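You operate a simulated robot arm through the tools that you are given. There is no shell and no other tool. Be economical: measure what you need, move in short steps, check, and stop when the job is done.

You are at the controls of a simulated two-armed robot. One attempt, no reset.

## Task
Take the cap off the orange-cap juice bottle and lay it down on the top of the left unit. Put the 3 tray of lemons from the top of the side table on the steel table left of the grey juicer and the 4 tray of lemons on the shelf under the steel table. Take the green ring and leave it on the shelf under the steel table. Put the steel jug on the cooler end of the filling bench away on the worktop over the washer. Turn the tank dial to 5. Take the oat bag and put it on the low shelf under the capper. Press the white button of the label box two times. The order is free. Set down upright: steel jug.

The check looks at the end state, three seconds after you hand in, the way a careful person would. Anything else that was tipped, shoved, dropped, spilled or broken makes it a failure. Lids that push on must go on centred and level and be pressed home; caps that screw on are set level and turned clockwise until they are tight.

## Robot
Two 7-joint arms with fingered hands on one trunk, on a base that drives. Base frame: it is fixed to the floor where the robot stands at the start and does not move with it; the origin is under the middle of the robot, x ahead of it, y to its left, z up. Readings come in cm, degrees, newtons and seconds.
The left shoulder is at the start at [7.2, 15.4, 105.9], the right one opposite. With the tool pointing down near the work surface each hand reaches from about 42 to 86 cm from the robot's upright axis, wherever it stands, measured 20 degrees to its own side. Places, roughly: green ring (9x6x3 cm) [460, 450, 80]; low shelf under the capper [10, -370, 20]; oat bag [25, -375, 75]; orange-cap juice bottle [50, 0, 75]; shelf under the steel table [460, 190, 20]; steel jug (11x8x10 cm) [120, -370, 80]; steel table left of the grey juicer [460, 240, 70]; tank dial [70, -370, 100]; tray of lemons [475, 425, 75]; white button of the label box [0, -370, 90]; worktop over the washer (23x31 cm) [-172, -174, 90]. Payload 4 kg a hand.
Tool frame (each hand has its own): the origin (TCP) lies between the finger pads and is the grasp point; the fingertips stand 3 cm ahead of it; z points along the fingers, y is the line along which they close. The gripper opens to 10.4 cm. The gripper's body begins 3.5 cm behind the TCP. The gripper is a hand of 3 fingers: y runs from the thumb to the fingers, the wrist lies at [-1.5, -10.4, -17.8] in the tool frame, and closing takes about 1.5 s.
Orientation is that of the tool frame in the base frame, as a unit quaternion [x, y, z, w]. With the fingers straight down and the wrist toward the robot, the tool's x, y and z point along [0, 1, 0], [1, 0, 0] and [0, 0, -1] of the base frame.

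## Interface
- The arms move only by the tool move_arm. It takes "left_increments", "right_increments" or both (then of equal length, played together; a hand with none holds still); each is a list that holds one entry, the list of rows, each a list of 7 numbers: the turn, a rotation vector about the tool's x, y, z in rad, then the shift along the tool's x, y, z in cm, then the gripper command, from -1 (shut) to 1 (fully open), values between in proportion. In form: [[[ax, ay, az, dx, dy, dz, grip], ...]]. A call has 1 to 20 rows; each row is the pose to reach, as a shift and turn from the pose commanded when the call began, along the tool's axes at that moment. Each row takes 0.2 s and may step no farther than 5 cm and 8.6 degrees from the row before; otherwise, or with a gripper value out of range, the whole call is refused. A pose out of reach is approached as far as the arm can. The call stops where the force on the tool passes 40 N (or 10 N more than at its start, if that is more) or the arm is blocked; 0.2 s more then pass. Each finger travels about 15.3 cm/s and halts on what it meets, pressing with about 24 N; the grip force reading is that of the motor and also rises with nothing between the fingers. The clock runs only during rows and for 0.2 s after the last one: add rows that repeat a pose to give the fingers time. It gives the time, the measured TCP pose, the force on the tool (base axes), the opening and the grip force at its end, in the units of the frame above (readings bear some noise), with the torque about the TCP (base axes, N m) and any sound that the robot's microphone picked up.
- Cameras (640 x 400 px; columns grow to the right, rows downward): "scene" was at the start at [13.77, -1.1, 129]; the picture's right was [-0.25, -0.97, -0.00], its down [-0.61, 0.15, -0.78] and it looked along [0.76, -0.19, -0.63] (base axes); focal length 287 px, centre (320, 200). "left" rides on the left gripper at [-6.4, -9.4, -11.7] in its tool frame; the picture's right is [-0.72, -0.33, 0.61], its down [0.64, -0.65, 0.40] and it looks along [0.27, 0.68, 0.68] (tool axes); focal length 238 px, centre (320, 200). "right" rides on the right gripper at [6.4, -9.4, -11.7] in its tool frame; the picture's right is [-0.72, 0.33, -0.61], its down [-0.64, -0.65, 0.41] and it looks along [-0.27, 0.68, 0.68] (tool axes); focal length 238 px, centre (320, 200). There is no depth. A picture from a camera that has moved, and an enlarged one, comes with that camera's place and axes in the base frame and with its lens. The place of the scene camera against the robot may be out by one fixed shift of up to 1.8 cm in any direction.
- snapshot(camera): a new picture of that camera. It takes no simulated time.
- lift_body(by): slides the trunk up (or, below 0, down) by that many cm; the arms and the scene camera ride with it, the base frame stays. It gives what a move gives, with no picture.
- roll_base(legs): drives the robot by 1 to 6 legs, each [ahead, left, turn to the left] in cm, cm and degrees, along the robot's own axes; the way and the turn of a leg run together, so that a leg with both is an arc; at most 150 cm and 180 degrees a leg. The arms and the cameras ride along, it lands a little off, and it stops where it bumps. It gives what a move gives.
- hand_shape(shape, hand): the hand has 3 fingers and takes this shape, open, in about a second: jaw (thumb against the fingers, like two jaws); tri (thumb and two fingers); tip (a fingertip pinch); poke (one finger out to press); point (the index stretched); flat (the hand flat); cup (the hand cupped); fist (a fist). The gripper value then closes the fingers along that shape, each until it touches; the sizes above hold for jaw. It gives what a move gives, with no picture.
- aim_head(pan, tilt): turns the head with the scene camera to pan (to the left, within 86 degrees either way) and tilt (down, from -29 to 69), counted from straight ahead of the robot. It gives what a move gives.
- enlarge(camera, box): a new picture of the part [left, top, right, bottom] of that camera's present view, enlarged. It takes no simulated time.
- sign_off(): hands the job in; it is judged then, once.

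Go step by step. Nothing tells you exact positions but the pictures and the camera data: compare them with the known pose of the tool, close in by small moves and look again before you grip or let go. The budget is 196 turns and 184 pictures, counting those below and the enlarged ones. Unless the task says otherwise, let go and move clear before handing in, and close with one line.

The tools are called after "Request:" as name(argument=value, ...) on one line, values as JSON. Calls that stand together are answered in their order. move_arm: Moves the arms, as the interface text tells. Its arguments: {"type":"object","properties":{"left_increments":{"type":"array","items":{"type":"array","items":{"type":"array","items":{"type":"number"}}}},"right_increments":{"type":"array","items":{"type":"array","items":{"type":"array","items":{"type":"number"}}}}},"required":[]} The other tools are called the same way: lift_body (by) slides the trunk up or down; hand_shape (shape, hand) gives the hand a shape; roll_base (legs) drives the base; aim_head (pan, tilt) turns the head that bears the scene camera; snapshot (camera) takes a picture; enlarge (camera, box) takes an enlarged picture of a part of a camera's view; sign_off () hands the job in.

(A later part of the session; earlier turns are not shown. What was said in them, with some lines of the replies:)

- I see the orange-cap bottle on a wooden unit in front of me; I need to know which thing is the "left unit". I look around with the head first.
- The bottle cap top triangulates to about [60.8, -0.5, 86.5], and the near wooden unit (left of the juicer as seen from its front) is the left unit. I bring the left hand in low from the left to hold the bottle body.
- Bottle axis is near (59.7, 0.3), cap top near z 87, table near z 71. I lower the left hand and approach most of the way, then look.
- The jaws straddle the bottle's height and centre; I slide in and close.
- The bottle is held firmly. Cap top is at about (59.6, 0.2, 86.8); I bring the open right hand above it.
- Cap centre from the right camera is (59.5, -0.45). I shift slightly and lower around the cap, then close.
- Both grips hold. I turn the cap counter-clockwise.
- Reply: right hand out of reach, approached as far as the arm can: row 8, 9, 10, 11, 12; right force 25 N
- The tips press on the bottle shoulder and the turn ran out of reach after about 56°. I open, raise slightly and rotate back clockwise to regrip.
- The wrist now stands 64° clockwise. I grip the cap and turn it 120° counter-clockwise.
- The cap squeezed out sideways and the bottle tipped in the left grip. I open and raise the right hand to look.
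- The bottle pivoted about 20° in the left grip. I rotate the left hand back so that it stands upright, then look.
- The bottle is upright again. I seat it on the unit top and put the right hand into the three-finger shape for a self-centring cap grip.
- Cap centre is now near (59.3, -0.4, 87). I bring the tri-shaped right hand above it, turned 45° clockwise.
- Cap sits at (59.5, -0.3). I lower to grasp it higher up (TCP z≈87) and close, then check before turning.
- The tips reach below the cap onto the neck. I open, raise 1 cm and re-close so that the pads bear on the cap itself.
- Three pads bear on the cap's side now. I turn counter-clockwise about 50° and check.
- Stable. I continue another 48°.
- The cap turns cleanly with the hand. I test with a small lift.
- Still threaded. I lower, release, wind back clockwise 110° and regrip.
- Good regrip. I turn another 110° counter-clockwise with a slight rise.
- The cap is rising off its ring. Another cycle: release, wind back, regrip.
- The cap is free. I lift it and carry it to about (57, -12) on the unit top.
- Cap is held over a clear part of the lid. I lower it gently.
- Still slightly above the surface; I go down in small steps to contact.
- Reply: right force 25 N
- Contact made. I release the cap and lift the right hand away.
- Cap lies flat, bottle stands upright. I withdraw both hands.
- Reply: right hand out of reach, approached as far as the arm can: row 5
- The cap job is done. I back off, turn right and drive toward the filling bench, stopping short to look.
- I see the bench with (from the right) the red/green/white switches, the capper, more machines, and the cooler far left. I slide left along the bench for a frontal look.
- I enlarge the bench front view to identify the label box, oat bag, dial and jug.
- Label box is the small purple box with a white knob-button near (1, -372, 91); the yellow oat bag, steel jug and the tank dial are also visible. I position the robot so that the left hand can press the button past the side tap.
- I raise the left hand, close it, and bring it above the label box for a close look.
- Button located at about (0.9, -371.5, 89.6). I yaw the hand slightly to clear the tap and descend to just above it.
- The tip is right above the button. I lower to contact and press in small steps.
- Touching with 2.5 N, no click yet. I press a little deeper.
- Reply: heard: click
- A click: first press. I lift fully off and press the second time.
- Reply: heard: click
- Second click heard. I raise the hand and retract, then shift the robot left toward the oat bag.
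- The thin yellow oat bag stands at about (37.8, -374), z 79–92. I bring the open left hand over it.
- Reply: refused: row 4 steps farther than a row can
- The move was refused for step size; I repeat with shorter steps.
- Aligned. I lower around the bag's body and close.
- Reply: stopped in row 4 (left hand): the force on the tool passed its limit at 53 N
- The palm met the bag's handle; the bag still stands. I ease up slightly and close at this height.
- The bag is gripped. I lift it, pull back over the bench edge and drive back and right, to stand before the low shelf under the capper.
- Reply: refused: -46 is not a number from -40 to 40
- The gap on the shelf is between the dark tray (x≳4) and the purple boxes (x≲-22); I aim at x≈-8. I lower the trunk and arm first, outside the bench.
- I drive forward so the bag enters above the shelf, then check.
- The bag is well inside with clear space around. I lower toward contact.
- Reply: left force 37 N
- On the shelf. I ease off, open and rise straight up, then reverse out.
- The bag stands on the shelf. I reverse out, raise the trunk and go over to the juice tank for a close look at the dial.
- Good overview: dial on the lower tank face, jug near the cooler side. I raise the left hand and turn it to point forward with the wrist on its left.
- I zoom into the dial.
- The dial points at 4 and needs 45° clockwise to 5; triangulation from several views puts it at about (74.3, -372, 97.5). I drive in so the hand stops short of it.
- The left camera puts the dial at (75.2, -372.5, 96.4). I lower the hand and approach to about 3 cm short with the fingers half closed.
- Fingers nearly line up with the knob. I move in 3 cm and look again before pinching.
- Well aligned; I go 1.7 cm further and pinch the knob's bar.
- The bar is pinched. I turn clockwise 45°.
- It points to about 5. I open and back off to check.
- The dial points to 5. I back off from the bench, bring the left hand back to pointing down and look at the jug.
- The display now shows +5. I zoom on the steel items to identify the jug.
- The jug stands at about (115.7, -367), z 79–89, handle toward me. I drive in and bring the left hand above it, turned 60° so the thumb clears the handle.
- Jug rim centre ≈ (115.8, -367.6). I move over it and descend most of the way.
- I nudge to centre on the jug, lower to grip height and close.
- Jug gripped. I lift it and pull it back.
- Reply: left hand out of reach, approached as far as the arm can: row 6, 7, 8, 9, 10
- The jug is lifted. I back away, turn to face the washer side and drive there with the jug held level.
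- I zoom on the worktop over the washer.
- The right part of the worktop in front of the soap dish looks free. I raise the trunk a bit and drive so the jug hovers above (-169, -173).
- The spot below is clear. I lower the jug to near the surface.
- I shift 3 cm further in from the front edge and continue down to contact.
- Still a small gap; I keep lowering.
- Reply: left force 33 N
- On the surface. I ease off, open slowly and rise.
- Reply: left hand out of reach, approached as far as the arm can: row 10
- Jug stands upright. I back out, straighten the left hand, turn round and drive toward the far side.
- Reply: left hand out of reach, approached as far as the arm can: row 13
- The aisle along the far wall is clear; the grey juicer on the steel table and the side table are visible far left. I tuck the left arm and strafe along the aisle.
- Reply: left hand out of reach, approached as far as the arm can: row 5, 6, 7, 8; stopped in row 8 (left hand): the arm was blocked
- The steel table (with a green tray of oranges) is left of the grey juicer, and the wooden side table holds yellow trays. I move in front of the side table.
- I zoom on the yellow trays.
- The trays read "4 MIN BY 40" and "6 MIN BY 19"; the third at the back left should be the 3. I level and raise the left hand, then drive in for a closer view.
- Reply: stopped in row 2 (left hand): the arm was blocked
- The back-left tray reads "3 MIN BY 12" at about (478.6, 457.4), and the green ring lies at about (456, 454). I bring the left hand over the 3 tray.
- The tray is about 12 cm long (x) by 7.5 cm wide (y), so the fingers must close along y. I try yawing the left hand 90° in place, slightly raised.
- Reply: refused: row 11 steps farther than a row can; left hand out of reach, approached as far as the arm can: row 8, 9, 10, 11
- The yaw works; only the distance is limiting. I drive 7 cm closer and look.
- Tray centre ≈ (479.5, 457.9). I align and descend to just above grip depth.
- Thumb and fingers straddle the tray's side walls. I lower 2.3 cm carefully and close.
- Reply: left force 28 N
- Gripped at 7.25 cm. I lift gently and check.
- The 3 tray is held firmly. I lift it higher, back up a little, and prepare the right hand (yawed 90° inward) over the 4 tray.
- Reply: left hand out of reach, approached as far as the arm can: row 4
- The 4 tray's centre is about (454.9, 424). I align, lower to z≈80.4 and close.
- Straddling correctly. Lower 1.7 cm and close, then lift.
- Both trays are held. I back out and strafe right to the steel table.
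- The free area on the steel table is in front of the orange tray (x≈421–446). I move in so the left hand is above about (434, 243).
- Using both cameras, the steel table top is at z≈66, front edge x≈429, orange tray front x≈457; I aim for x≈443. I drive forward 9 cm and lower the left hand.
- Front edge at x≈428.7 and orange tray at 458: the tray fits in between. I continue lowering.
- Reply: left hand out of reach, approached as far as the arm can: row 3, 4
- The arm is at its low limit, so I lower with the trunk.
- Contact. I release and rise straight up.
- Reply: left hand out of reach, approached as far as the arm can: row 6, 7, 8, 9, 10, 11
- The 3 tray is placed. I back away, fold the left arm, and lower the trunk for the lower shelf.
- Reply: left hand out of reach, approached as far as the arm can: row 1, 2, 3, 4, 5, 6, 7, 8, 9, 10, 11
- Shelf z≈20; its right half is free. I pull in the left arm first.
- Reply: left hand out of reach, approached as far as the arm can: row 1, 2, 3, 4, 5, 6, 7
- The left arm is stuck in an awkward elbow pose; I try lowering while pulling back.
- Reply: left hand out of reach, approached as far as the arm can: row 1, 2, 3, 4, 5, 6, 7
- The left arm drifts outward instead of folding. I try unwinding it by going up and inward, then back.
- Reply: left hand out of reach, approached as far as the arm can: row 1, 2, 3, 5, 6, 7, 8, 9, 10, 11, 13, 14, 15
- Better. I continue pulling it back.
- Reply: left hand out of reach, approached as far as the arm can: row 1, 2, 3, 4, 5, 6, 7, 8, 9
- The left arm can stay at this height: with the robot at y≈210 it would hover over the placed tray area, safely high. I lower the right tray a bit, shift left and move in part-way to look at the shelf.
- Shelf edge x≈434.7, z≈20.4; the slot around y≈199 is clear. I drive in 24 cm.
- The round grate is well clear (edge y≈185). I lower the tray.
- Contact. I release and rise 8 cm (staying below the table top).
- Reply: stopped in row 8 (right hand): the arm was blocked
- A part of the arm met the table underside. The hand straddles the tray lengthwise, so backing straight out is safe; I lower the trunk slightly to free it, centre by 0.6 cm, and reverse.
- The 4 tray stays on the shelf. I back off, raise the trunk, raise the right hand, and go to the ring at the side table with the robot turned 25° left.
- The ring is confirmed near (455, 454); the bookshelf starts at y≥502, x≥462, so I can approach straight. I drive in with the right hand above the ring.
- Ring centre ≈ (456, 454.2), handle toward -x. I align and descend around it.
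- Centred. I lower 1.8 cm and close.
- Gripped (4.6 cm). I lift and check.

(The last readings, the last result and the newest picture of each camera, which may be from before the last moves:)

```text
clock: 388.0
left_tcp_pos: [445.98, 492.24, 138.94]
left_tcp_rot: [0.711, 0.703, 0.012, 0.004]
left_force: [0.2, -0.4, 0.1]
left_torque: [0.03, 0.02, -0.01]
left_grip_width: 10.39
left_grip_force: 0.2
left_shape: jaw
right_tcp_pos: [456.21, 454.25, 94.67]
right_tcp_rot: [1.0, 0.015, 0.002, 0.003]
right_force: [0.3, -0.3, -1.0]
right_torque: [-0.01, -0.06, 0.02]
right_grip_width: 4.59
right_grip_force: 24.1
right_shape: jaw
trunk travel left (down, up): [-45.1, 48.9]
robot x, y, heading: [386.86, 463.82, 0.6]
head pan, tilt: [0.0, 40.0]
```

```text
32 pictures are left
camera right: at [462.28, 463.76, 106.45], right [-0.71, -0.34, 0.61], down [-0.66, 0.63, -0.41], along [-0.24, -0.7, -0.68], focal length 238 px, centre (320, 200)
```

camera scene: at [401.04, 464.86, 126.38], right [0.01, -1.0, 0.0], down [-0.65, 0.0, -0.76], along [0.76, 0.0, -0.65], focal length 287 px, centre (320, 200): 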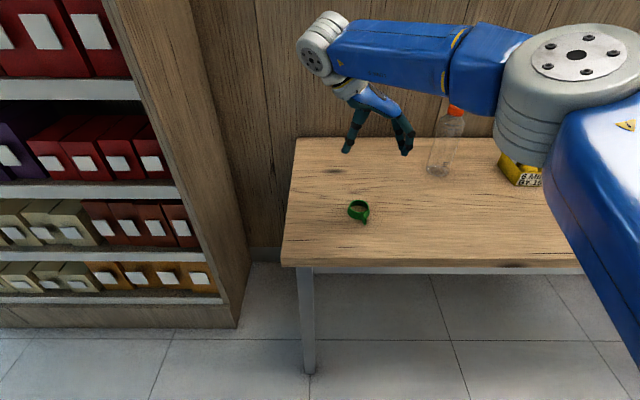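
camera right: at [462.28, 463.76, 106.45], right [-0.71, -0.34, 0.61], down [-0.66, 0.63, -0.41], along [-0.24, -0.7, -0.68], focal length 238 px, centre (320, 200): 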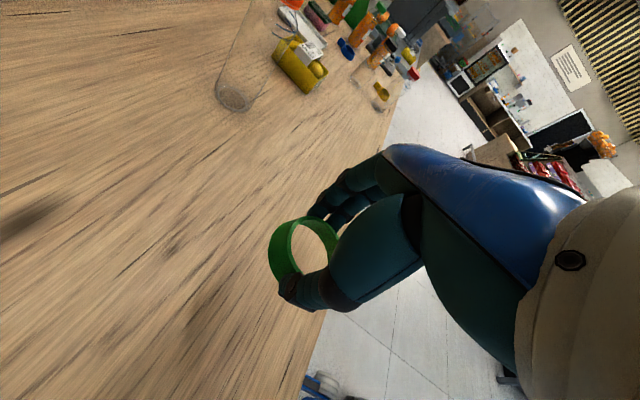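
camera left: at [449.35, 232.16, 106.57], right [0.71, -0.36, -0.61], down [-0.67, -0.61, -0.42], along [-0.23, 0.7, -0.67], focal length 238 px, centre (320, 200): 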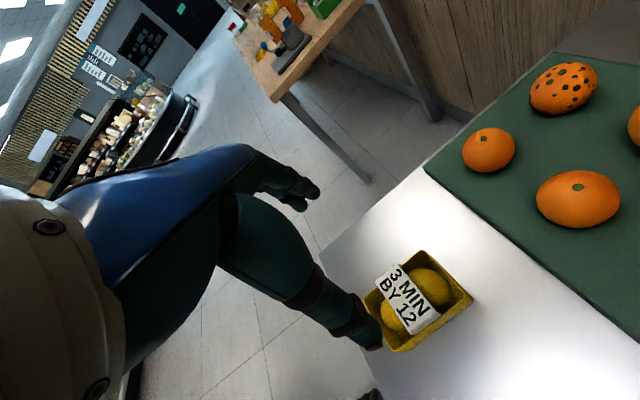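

The ring is held. I back out, strafe to the steel table's right part, and move the left hand outward so it will hover over the free tabletop, away from the juicer.

Request:
roll_base(legs=[[-62, 0, -0.5], [0, -145, 0], [0, -145, 0]])

Request:
move_arm(left_increments=[[[0, 0, 0, 4, 0, 0, 1], [0, 0, 0, 8, 0, 0, 1], [0, 0, 0, 12, -1, 0, 1], [0, 0, 0, 16, -2, 0, 1], [0, 0, 0, 20, -3, 0, 1], [0, 0, 0, 24, -4, 0, 1], [0, 0, 0, 28, -5, 0, 1]]])

Request:
lift_body(by=-40)

Request:
move_arm(right_increments=[[[0, 0, 0, -1, 0, 4, -1], [0, 0, 0, -2, 0, 8, -1], [0, 0, 0, -3, 0, 12, -1], [0, 0, 0, -4, 0, 16, -1], [0, 0, 0, -4, 0, 19, -1]]])

Request:
snapshot(camera="scene")

```text
clock: 405.2
left_tcp_pos: [386.9, 199.67, 138.79]
left_tcp_rot: [0.707, 0.708, 0.013, 0.004]
left_force: [-0.3, -0.1, 0.8]
left_torque: [0.02, 0.01, -0.01]
left_grip_width: 10.41
left_grip_force: 0.1
left_shape: jaw
right_tcp_pos: [397.72, 161.86, 94.58]
right_tcp_rot: [1.0, 0.021, 0.002, 0.004]
right_force: [-0.4, 0.1, -0.2]
right_torque: [0.01, -0.02, -0.02]
right_grip_width: 4.61
right_grip_force: 23.4
right_shape: jaw
trunk travel left (down, up): [-45.1, 48.9]
robot x, y, heading: [328.21, 169.77, 0.9]
head pan, tilt: [0.0, 40.0]
```

```text
clock: 406.9
left_tcp_pos: [379.78, 221.39, 135.71]
left_tcp_rot: [0.707, 0.707, 0.013, 0.003]
left_force: [0.4, -0.8, -0.6]
left_torque: [0.03, 0.01, 0.0]
left_grip_width: 10.39
left_grip_force: 0.1
left_shape: jaw
left hand out of reach, approached as far as the arm can: row 1, 2, 3, 4, 5, 6, 7
right_tcp_pos: [397.39, 161.72, 94.71]
right_tcp_rot: [1.0, 0.021, 0.002, 0.002]
right_force: [-0.7, 0.9, 0.3]
right_torque: [-0.03, 0.01, 0.03]
right_grip_width: 4.6
right_grip_force: 24.1
right_shape: jaw
trunk travel left (down, up): [-45.1, 48.9]
robot x, y, heading: [328.04, 170.23, 0.9]
head pan, tilt: [0.0, 40.0]
```

```text
clock: 410.7
left_tcp_pos: [379.65, 221.46, 95.31]
left_tcp_rot: [0.706, 0.708, 0.014, 0.003]
left_force: [0.4, 0.7, 0.2]
left_torque: [0.03, -0.03, 0.05]
left_grip_width: 10.39
left_grip_force: 0.0
left_shape: jaw
right_tcp_pos: [397.55, 161.61, 54.57]
right_tcp_rot: [1.0, 0.022, 0.004, 0.003]
right_force: [0.3, 0.2, 0.0]
right_torque: [-0.02, 0.01, 0.03]
right_grip_width: 4.59
right_grip_force: 24.0
right_shape: jaw
trunk travel left (down, up): [-5.1, 88.9]
robot x, y, heading: [328.38, 170.04, 0.9]
head pan, tilt: [0.0, 40.0]
```

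```text
clock: 411.9
left_tcp_pos: [379.72, 221.5, 95.26]
left_tcp_rot: [0.706, 0.708, 0.012, 0.004]
left_force: [0.5, -0.1, 0.1]
left_torque: [0.03, -0.02, 0.01]
left_grip_width: 10.38
left_grip_force: 0.1
left_shape: jaw
right_tcp_pos: [393.63, 161.36, 35.6]
right_tcp_rot: [1.0, 0.021, 0.004, 0.003]
right_force: [0.1, 0.8, -0.3]
right_torque: [0.0, -0.03, 0.0]
right_grip_width: 4.56
right_grip_force: 24.6
right_shape: jaw
trunk travel left (down, up): [-5.1, 88.9]
robot x, y, heading: [328.14, 170.36, 1.0]
head pan, tilt: [0.0, 40.0]
```

```text
31 pictures are left
camera scene: at [342.14, 171.61, 86.38], right [0.02, -1.0, 0.0], down [-0.65, -0.01, -0.76], along [0.76, 0.01, -0.65], focal length 287 px, centre (320, 200)
```

scene: 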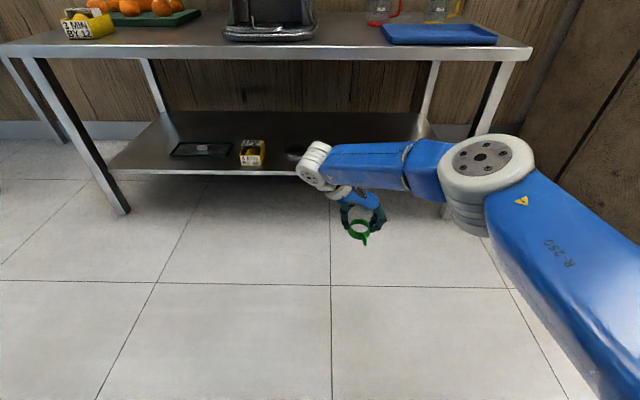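

Left hand is now outward, right hand low with the ring. I lower a bit more and drive in, aiming at (446, 165) on the shelf.

Request:
move_arm(right_increments=[[[0, 0, 0, 0, 0, 2.5, -1], [0, 0, 0, 0, 0, 4.8, -1]]])

Request:
roll_base(legs=[[25, 3.2, -0.9], [27.5, 0, 0]])

Request:
snapshot(camera="right")

Request:
snapshot(camera="scene")

```text
clock: 412.5
left_tcp_pos: [379.6, 221.59, 95.42]
left_tcp_rot: [0.706, 0.708, 0.014, 0.004]
left_force: [-0.6, 0.1, 0.3]
left_torque: [-0.01, -0.01, -0.02]
left_grip_width: 10.4
left_grip_force: 0.1
left_shape: jaw
right_tcp_pos: [393.63, 161.22, 30.75]
right_tcp_rot: [1.0, 0.022, 0.003, 0.003]
right_force: [-0.1, 0.5, -0.2]
right_torque: [0.03, -0.04, 0.03]
right_grip_width: 4.58
right_grip_force: 23.8
right_shape: jaw
trunk travel left (down, up): [-5.1, 88.9]
robot x, y, heading: [328.09, 170.27, 1.1]
head pan, tilt: [0.0, 40.0]
```

```text
clock: 415.8
left_tcp_pos: [432.51, 224.74, 95.31]
left_tcp_rot: [0.709, 0.705, 0.013, 0.004]
left_force: [0.2, 0.2, -0.4]
left_torque: [0.02, 0.02, -0.03]
left_grip_width: 10.41
left_grip_force: 0.0
left_shape: jaw
right_tcp_pos: [445.87, 164.33, 30.78]
right_tcp_rot: [1.0, 0.016, 0.003, 0.004]
right_force: [0.2, 0.0, 0.3]
right_torque: [0.02, 0.01, -0.01]
right_grip_width: 4.6
right_grip_force: 23.9
right_shape: jaw
trunk travel left (down, up): [-5.1, 88.9]
robot x, y, heading: [380.71, 174.13, 0.5]
head pan, tilt: [0.0, 40.0]
```

```text
30 pictures are left
camera right: at [451.89, 173.86, 42.64], right [-0.71, -0.35, 0.61], down [-0.66, 0.63, -0.41], along [-0.24, -0.7, -0.68], focal length 238 px, centre (320, 200)
```

right: 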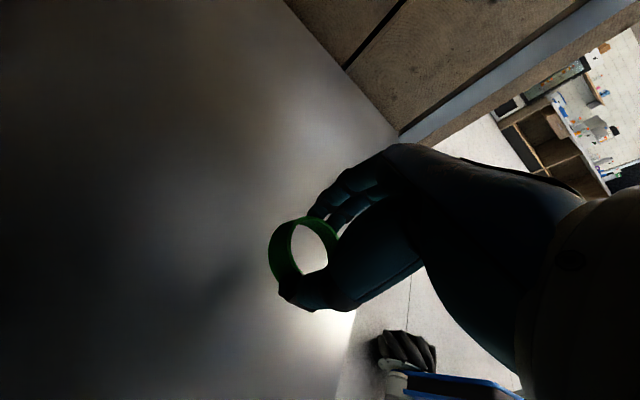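

```text
29 pictures are left
camera scene: at [394.5, 175.19, 86.37], right [0.01, -1.0, 0.0], down [-0.65, -0.01, -0.76], along [0.76, 0.01, -0.65], focal length 287 px, centre (320, 200)
```

scene: 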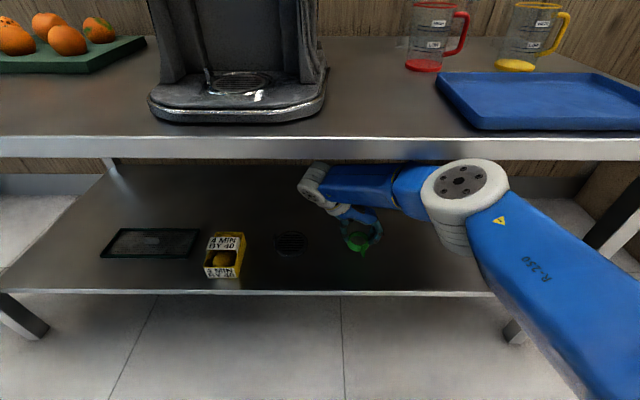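

In position, well clear of the grate. I lower the ring to the shelf.

Request:
move_arm(right_increments=[[[0, 0, 0, 0, 0, 2, -1], [0, 0, 0, 0, 0, 4, -1], [0, 0, 0, 0, 0, 4.5, -1]]])

Request:
move_arm(right_increments=[[[0, 0, 0, 0, 0, 0.4, -1], [0, 0, 0, 0, 0, 0.8, -1]]])

```text
clock: 416.6
left_tcp_pos: [432.4, 224.78, 95.61]
left_tcp_rot: [0.71, 0.704, 0.015, 0.004]
left_force: [-0.2, 0.0, 0.5]
left_torque: [-0.01, 0.01, 0.01]
left_grip_width: 10.41
left_grip_force: 0.0
left_shape: jaw
right_tcp_pos: [445.81, 164.4, 26.46]
right_tcp_rot: [1.0, 0.017, 0.005, 0.003]
right_force: [-0.1, -0.2, 0.7]
right_torque: [0.01, 0.0, 0.03]
right_grip_width: 4.57
right_grip_force: 23.4
right_shape: jaw
trunk travel left (down, up): [-5.1, 88.9]
robot x, y, heading: [380.9, 173.81, 0.7]
head pan, tilt: [0.0, 40.0]
```

```text
clock: 417.2
left_tcp_pos: [432.34, 224.64, 95.54]
left_tcp_rot: [0.71, 0.704, 0.013, 0.004]
left_force: [0.1, -0.3, 0.1]
left_torque: [-0.01, 0.0, 0.03]
left_grip_width: 10.4
left_grip_force: 0.0
left_shape: jaw
right_tcp_pos: [445.8, 164.16, 25.61]
right_tcp_rot: [1.0, 0.016, 0.004, 0.003]
right_force: [0.2, -0.8, 0.5]
right_torque: [-0.01, 0.02, 0.0]
right_grip_width: 4.58
right_grip_force: 24.2
right_shape: jaw
trunk travel left (down, up): [-5.1, 88.9]
robot x, y, heading: [380.53, 173.69, 0.5]
head pan, tilt: [0.0, 40.0]
```

Request:
move_arm(right_increments=[[[0, 0, 0, 0, 0, 0.4, -1], [0, 0, 0, 0, 0, 0.7, -1]]])

Request:
snapshot(camera="right")

```text
clock: 417.8
left_tcp_pos: [432.19, 224.72, 95.81]
left_tcp_rot: [0.709, 0.705, 0.016, 0.005]
left_force: [1.1, 0.8, -0.2]
left_torque: [-0.01, 0.02, 0.0]
left_grip_width: 10.39
left_grip_force: 0.0
left_shape: jaw
right_tcp_pos: [445.86, 164.29, 25.41]
right_tcp_rot: [1.0, 0.016, 0.008, 0.004]
right_force: [-1.3, -0.2, 23.8]
right_torque: [0.03, 0.08, -0.06]
right_grip_width: 4.65
right_grip_force: 24.0
right_shape: jaw
trunk travel left (down, up): [-5.1, 88.9]
robot x, y, heading: [380.52, 173.69, 0.4]
head pan, tilt: [0.0, 40.0]
```

```text
28 pictures are left
camera right: at [451.87, 173.82, 37.3], right [-0.72, -0.34, 0.61], down [-0.66, 0.63, -0.42], along [-0.24, -0.7, -0.68], focal length 238 px, centre (320, 200)
```

right: 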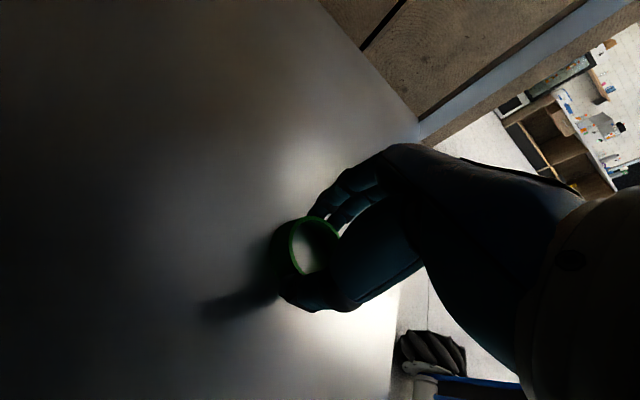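

Contact. I release, rise 4.5 cm and back straight out.

Request:
move_arm(right_increments=[[[0, 0, 0, 0, 0, -0.5, -0.8], [0, 0, 0, 0, 0, -0.5, -0.3], [0, 0, 0, 0, 0, -0.5, 0.3], [0, 0, 0, 0, 0, -0.5, 1], [0, 0, 0, 0, 0, -0.5, 1], [0, 0, 0, 0, 0, -2.5, 1], [0, 0, 0, 0, 0, -5, 1]]])

Request:
roll_base(legs=[[-35, 0, 0]])

Request:
snapshot(camera="scene")

```text
clock: 419.4
left_tcp_pos: [432.37, 224.73, 95.71]
left_tcp_rot: [0.71, 0.704, 0.015, 0.005]
left_force: [-0.3, 0.2, 0.6]
left_torque: [-0.01, 0.0, -0.03]
left_grip_width: 10.42
left_grip_force: 0.0
left_shape: jaw
right_tcp_pos: [445.85, 164.47, 29.88]
right_tcp_rot: [1.0, 0.017, 0.004, 0.002]
right_force: [0.8, 0.2, 0.4]
right_torque: [0.01, 0.01, 0.0]
right_grip_width: 10.39
right_grip_force: 0.1
right_shape: jaw
trunk travel left (down, up): [-5.1, 88.9]
robot x, y, heading: [380.39, 173.89, 0.7]
head pan, tilt: [0.0, 40.0]
```

```text
clock: 421.7
left_tcp_pos: [396.96, 224.58, 95.63]
left_tcp_rot: [0.707, 0.707, 0.014, 0.005]
left_force: [-0.1, -0.7, -0.2]
left_torque: [0.05, 0.03, 0.01]
left_grip_width: 10.37
left_grip_force: 0.0
left_shape: jaw
right_tcp_pos: [410.97, 164.58, 29.91]
right_tcp_rot: [1.0, 0.02, 0.005, 0.003]
right_force: [0.5, -0.2, 0.4]
right_torque: [-0.03, -0.03, 0.02]
right_grip_width: 10.36
right_grip_force: 0.1
right_shape: jaw
trunk travel left (down, up): [-5.1, 88.9]
robot x, y, heading: [345.59, 173.7, 0.9]
head pan, tilt: [0.0, 40.0]
```

```text
27 pictures are left
camera scene: at [359.45, 174.86, 86.39], right [0.02, -1.0, 0.0], down [-0.64, -0.01, -0.76], along [0.76, 0.01, -0.64], focal length 287 px, centre (320, 200)
```

scene: 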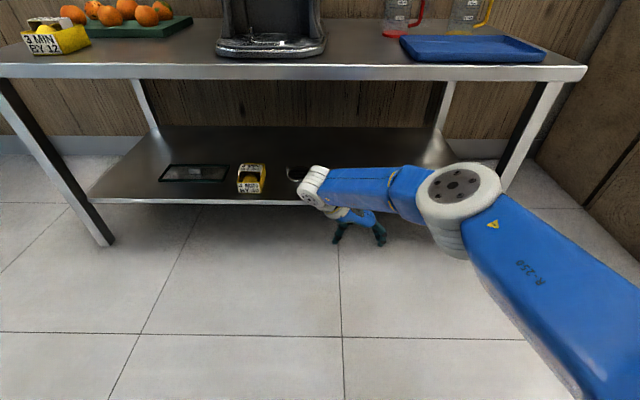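

I back off further and check that the ring stayed on the shelf.

Request:
roll_base(legs=[[-25, 40, 0]])

Request:
aim_head(pan=-15, tilt=30)

Request:
snapshot(camera="scene")

```text
clock: 424.6
left_tcp_pos: [370.86, 264.9, 95.85]
left_tcp_rot: [0.706, 0.708, 0.015, 0.005]
left_force: [0.0, -0.4, 0.3]
left_torque: [-0.01, 0.0, -0.02]
left_grip_width: 10.39
left_grip_force: 0.1
left_shape: jaw
right_tcp_pos: [385.24, 205.12, 30.0]
right_tcp_rot: [1.0, 0.023, 0.005, 0.003]
right_force: [0.0, 0.5, -0.6]
right_torque: [0.04, 0.02, 0.01]
right_grip_width: 10.37
right_grip_force: 0.0
right_shape: jaw
trunk travel left (down, up): [-5.1, 88.9]
robot x, y, heading: [319.86, 213.43, 1.3]
head pan, tilt: [0.0, 40.0]
```

```text
clock: 425.3
left_tcp_pos: [370.8, 265.01, 95.82]
left_tcp_rot: [0.706, 0.708, 0.016, 0.006]
left_force: [0.3, -0.1, 0.1]
left_torque: [-0.02, 0.0, 0.0]
left_grip_width: 10.42
left_grip_force: 0.1
left_shape: jaw
right_tcp_pos: [385.09, 204.97, 30.04]
right_tcp_rot: [1.0, 0.023, 0.006, 0.002]
right_force: [0.4, -0.3, 0.3]
right_torque: [-0.04, -0.01, 0.02]
right_grip_width: 10.38
right_grip_force: 0.1
right_shape: jaw
trunk travel left (down, up): [-5.1, 88.9]
robot x, y, heading: [319.83, 213.15, 1.3]
head pan, tilt: [-15.0, 30.0]
```

```text
26 pictures are left
camera scene: at [334.07, 212.75, 87.92], right [-0.24, -0.97, 0.0], down [-0.49, 0.12, -0.86], along [0.84, -0.21, -0.5], focal length 287 px, centre (320, 200)
```

scene: 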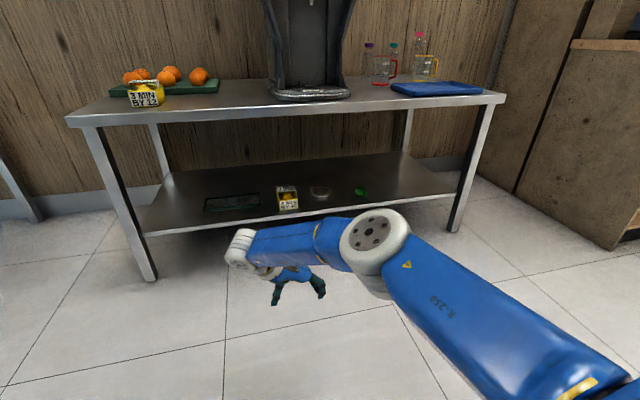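

Everything is in place: the ring and the 4 tray are on the shelf, the 3 tray is on the steel table, and both hands are clear. I hand in.

Request:
sign_off()

```text
The job is handed in.
```

The job is handed in. The cap is off and on the left unit. The 3 tray is on the steel table, and the 4 tray and green ring are on the shelf under it. The jug stands upright on the washer worktop, the dial is at 5, the oat bag is under the capper, and the button clicked twice.
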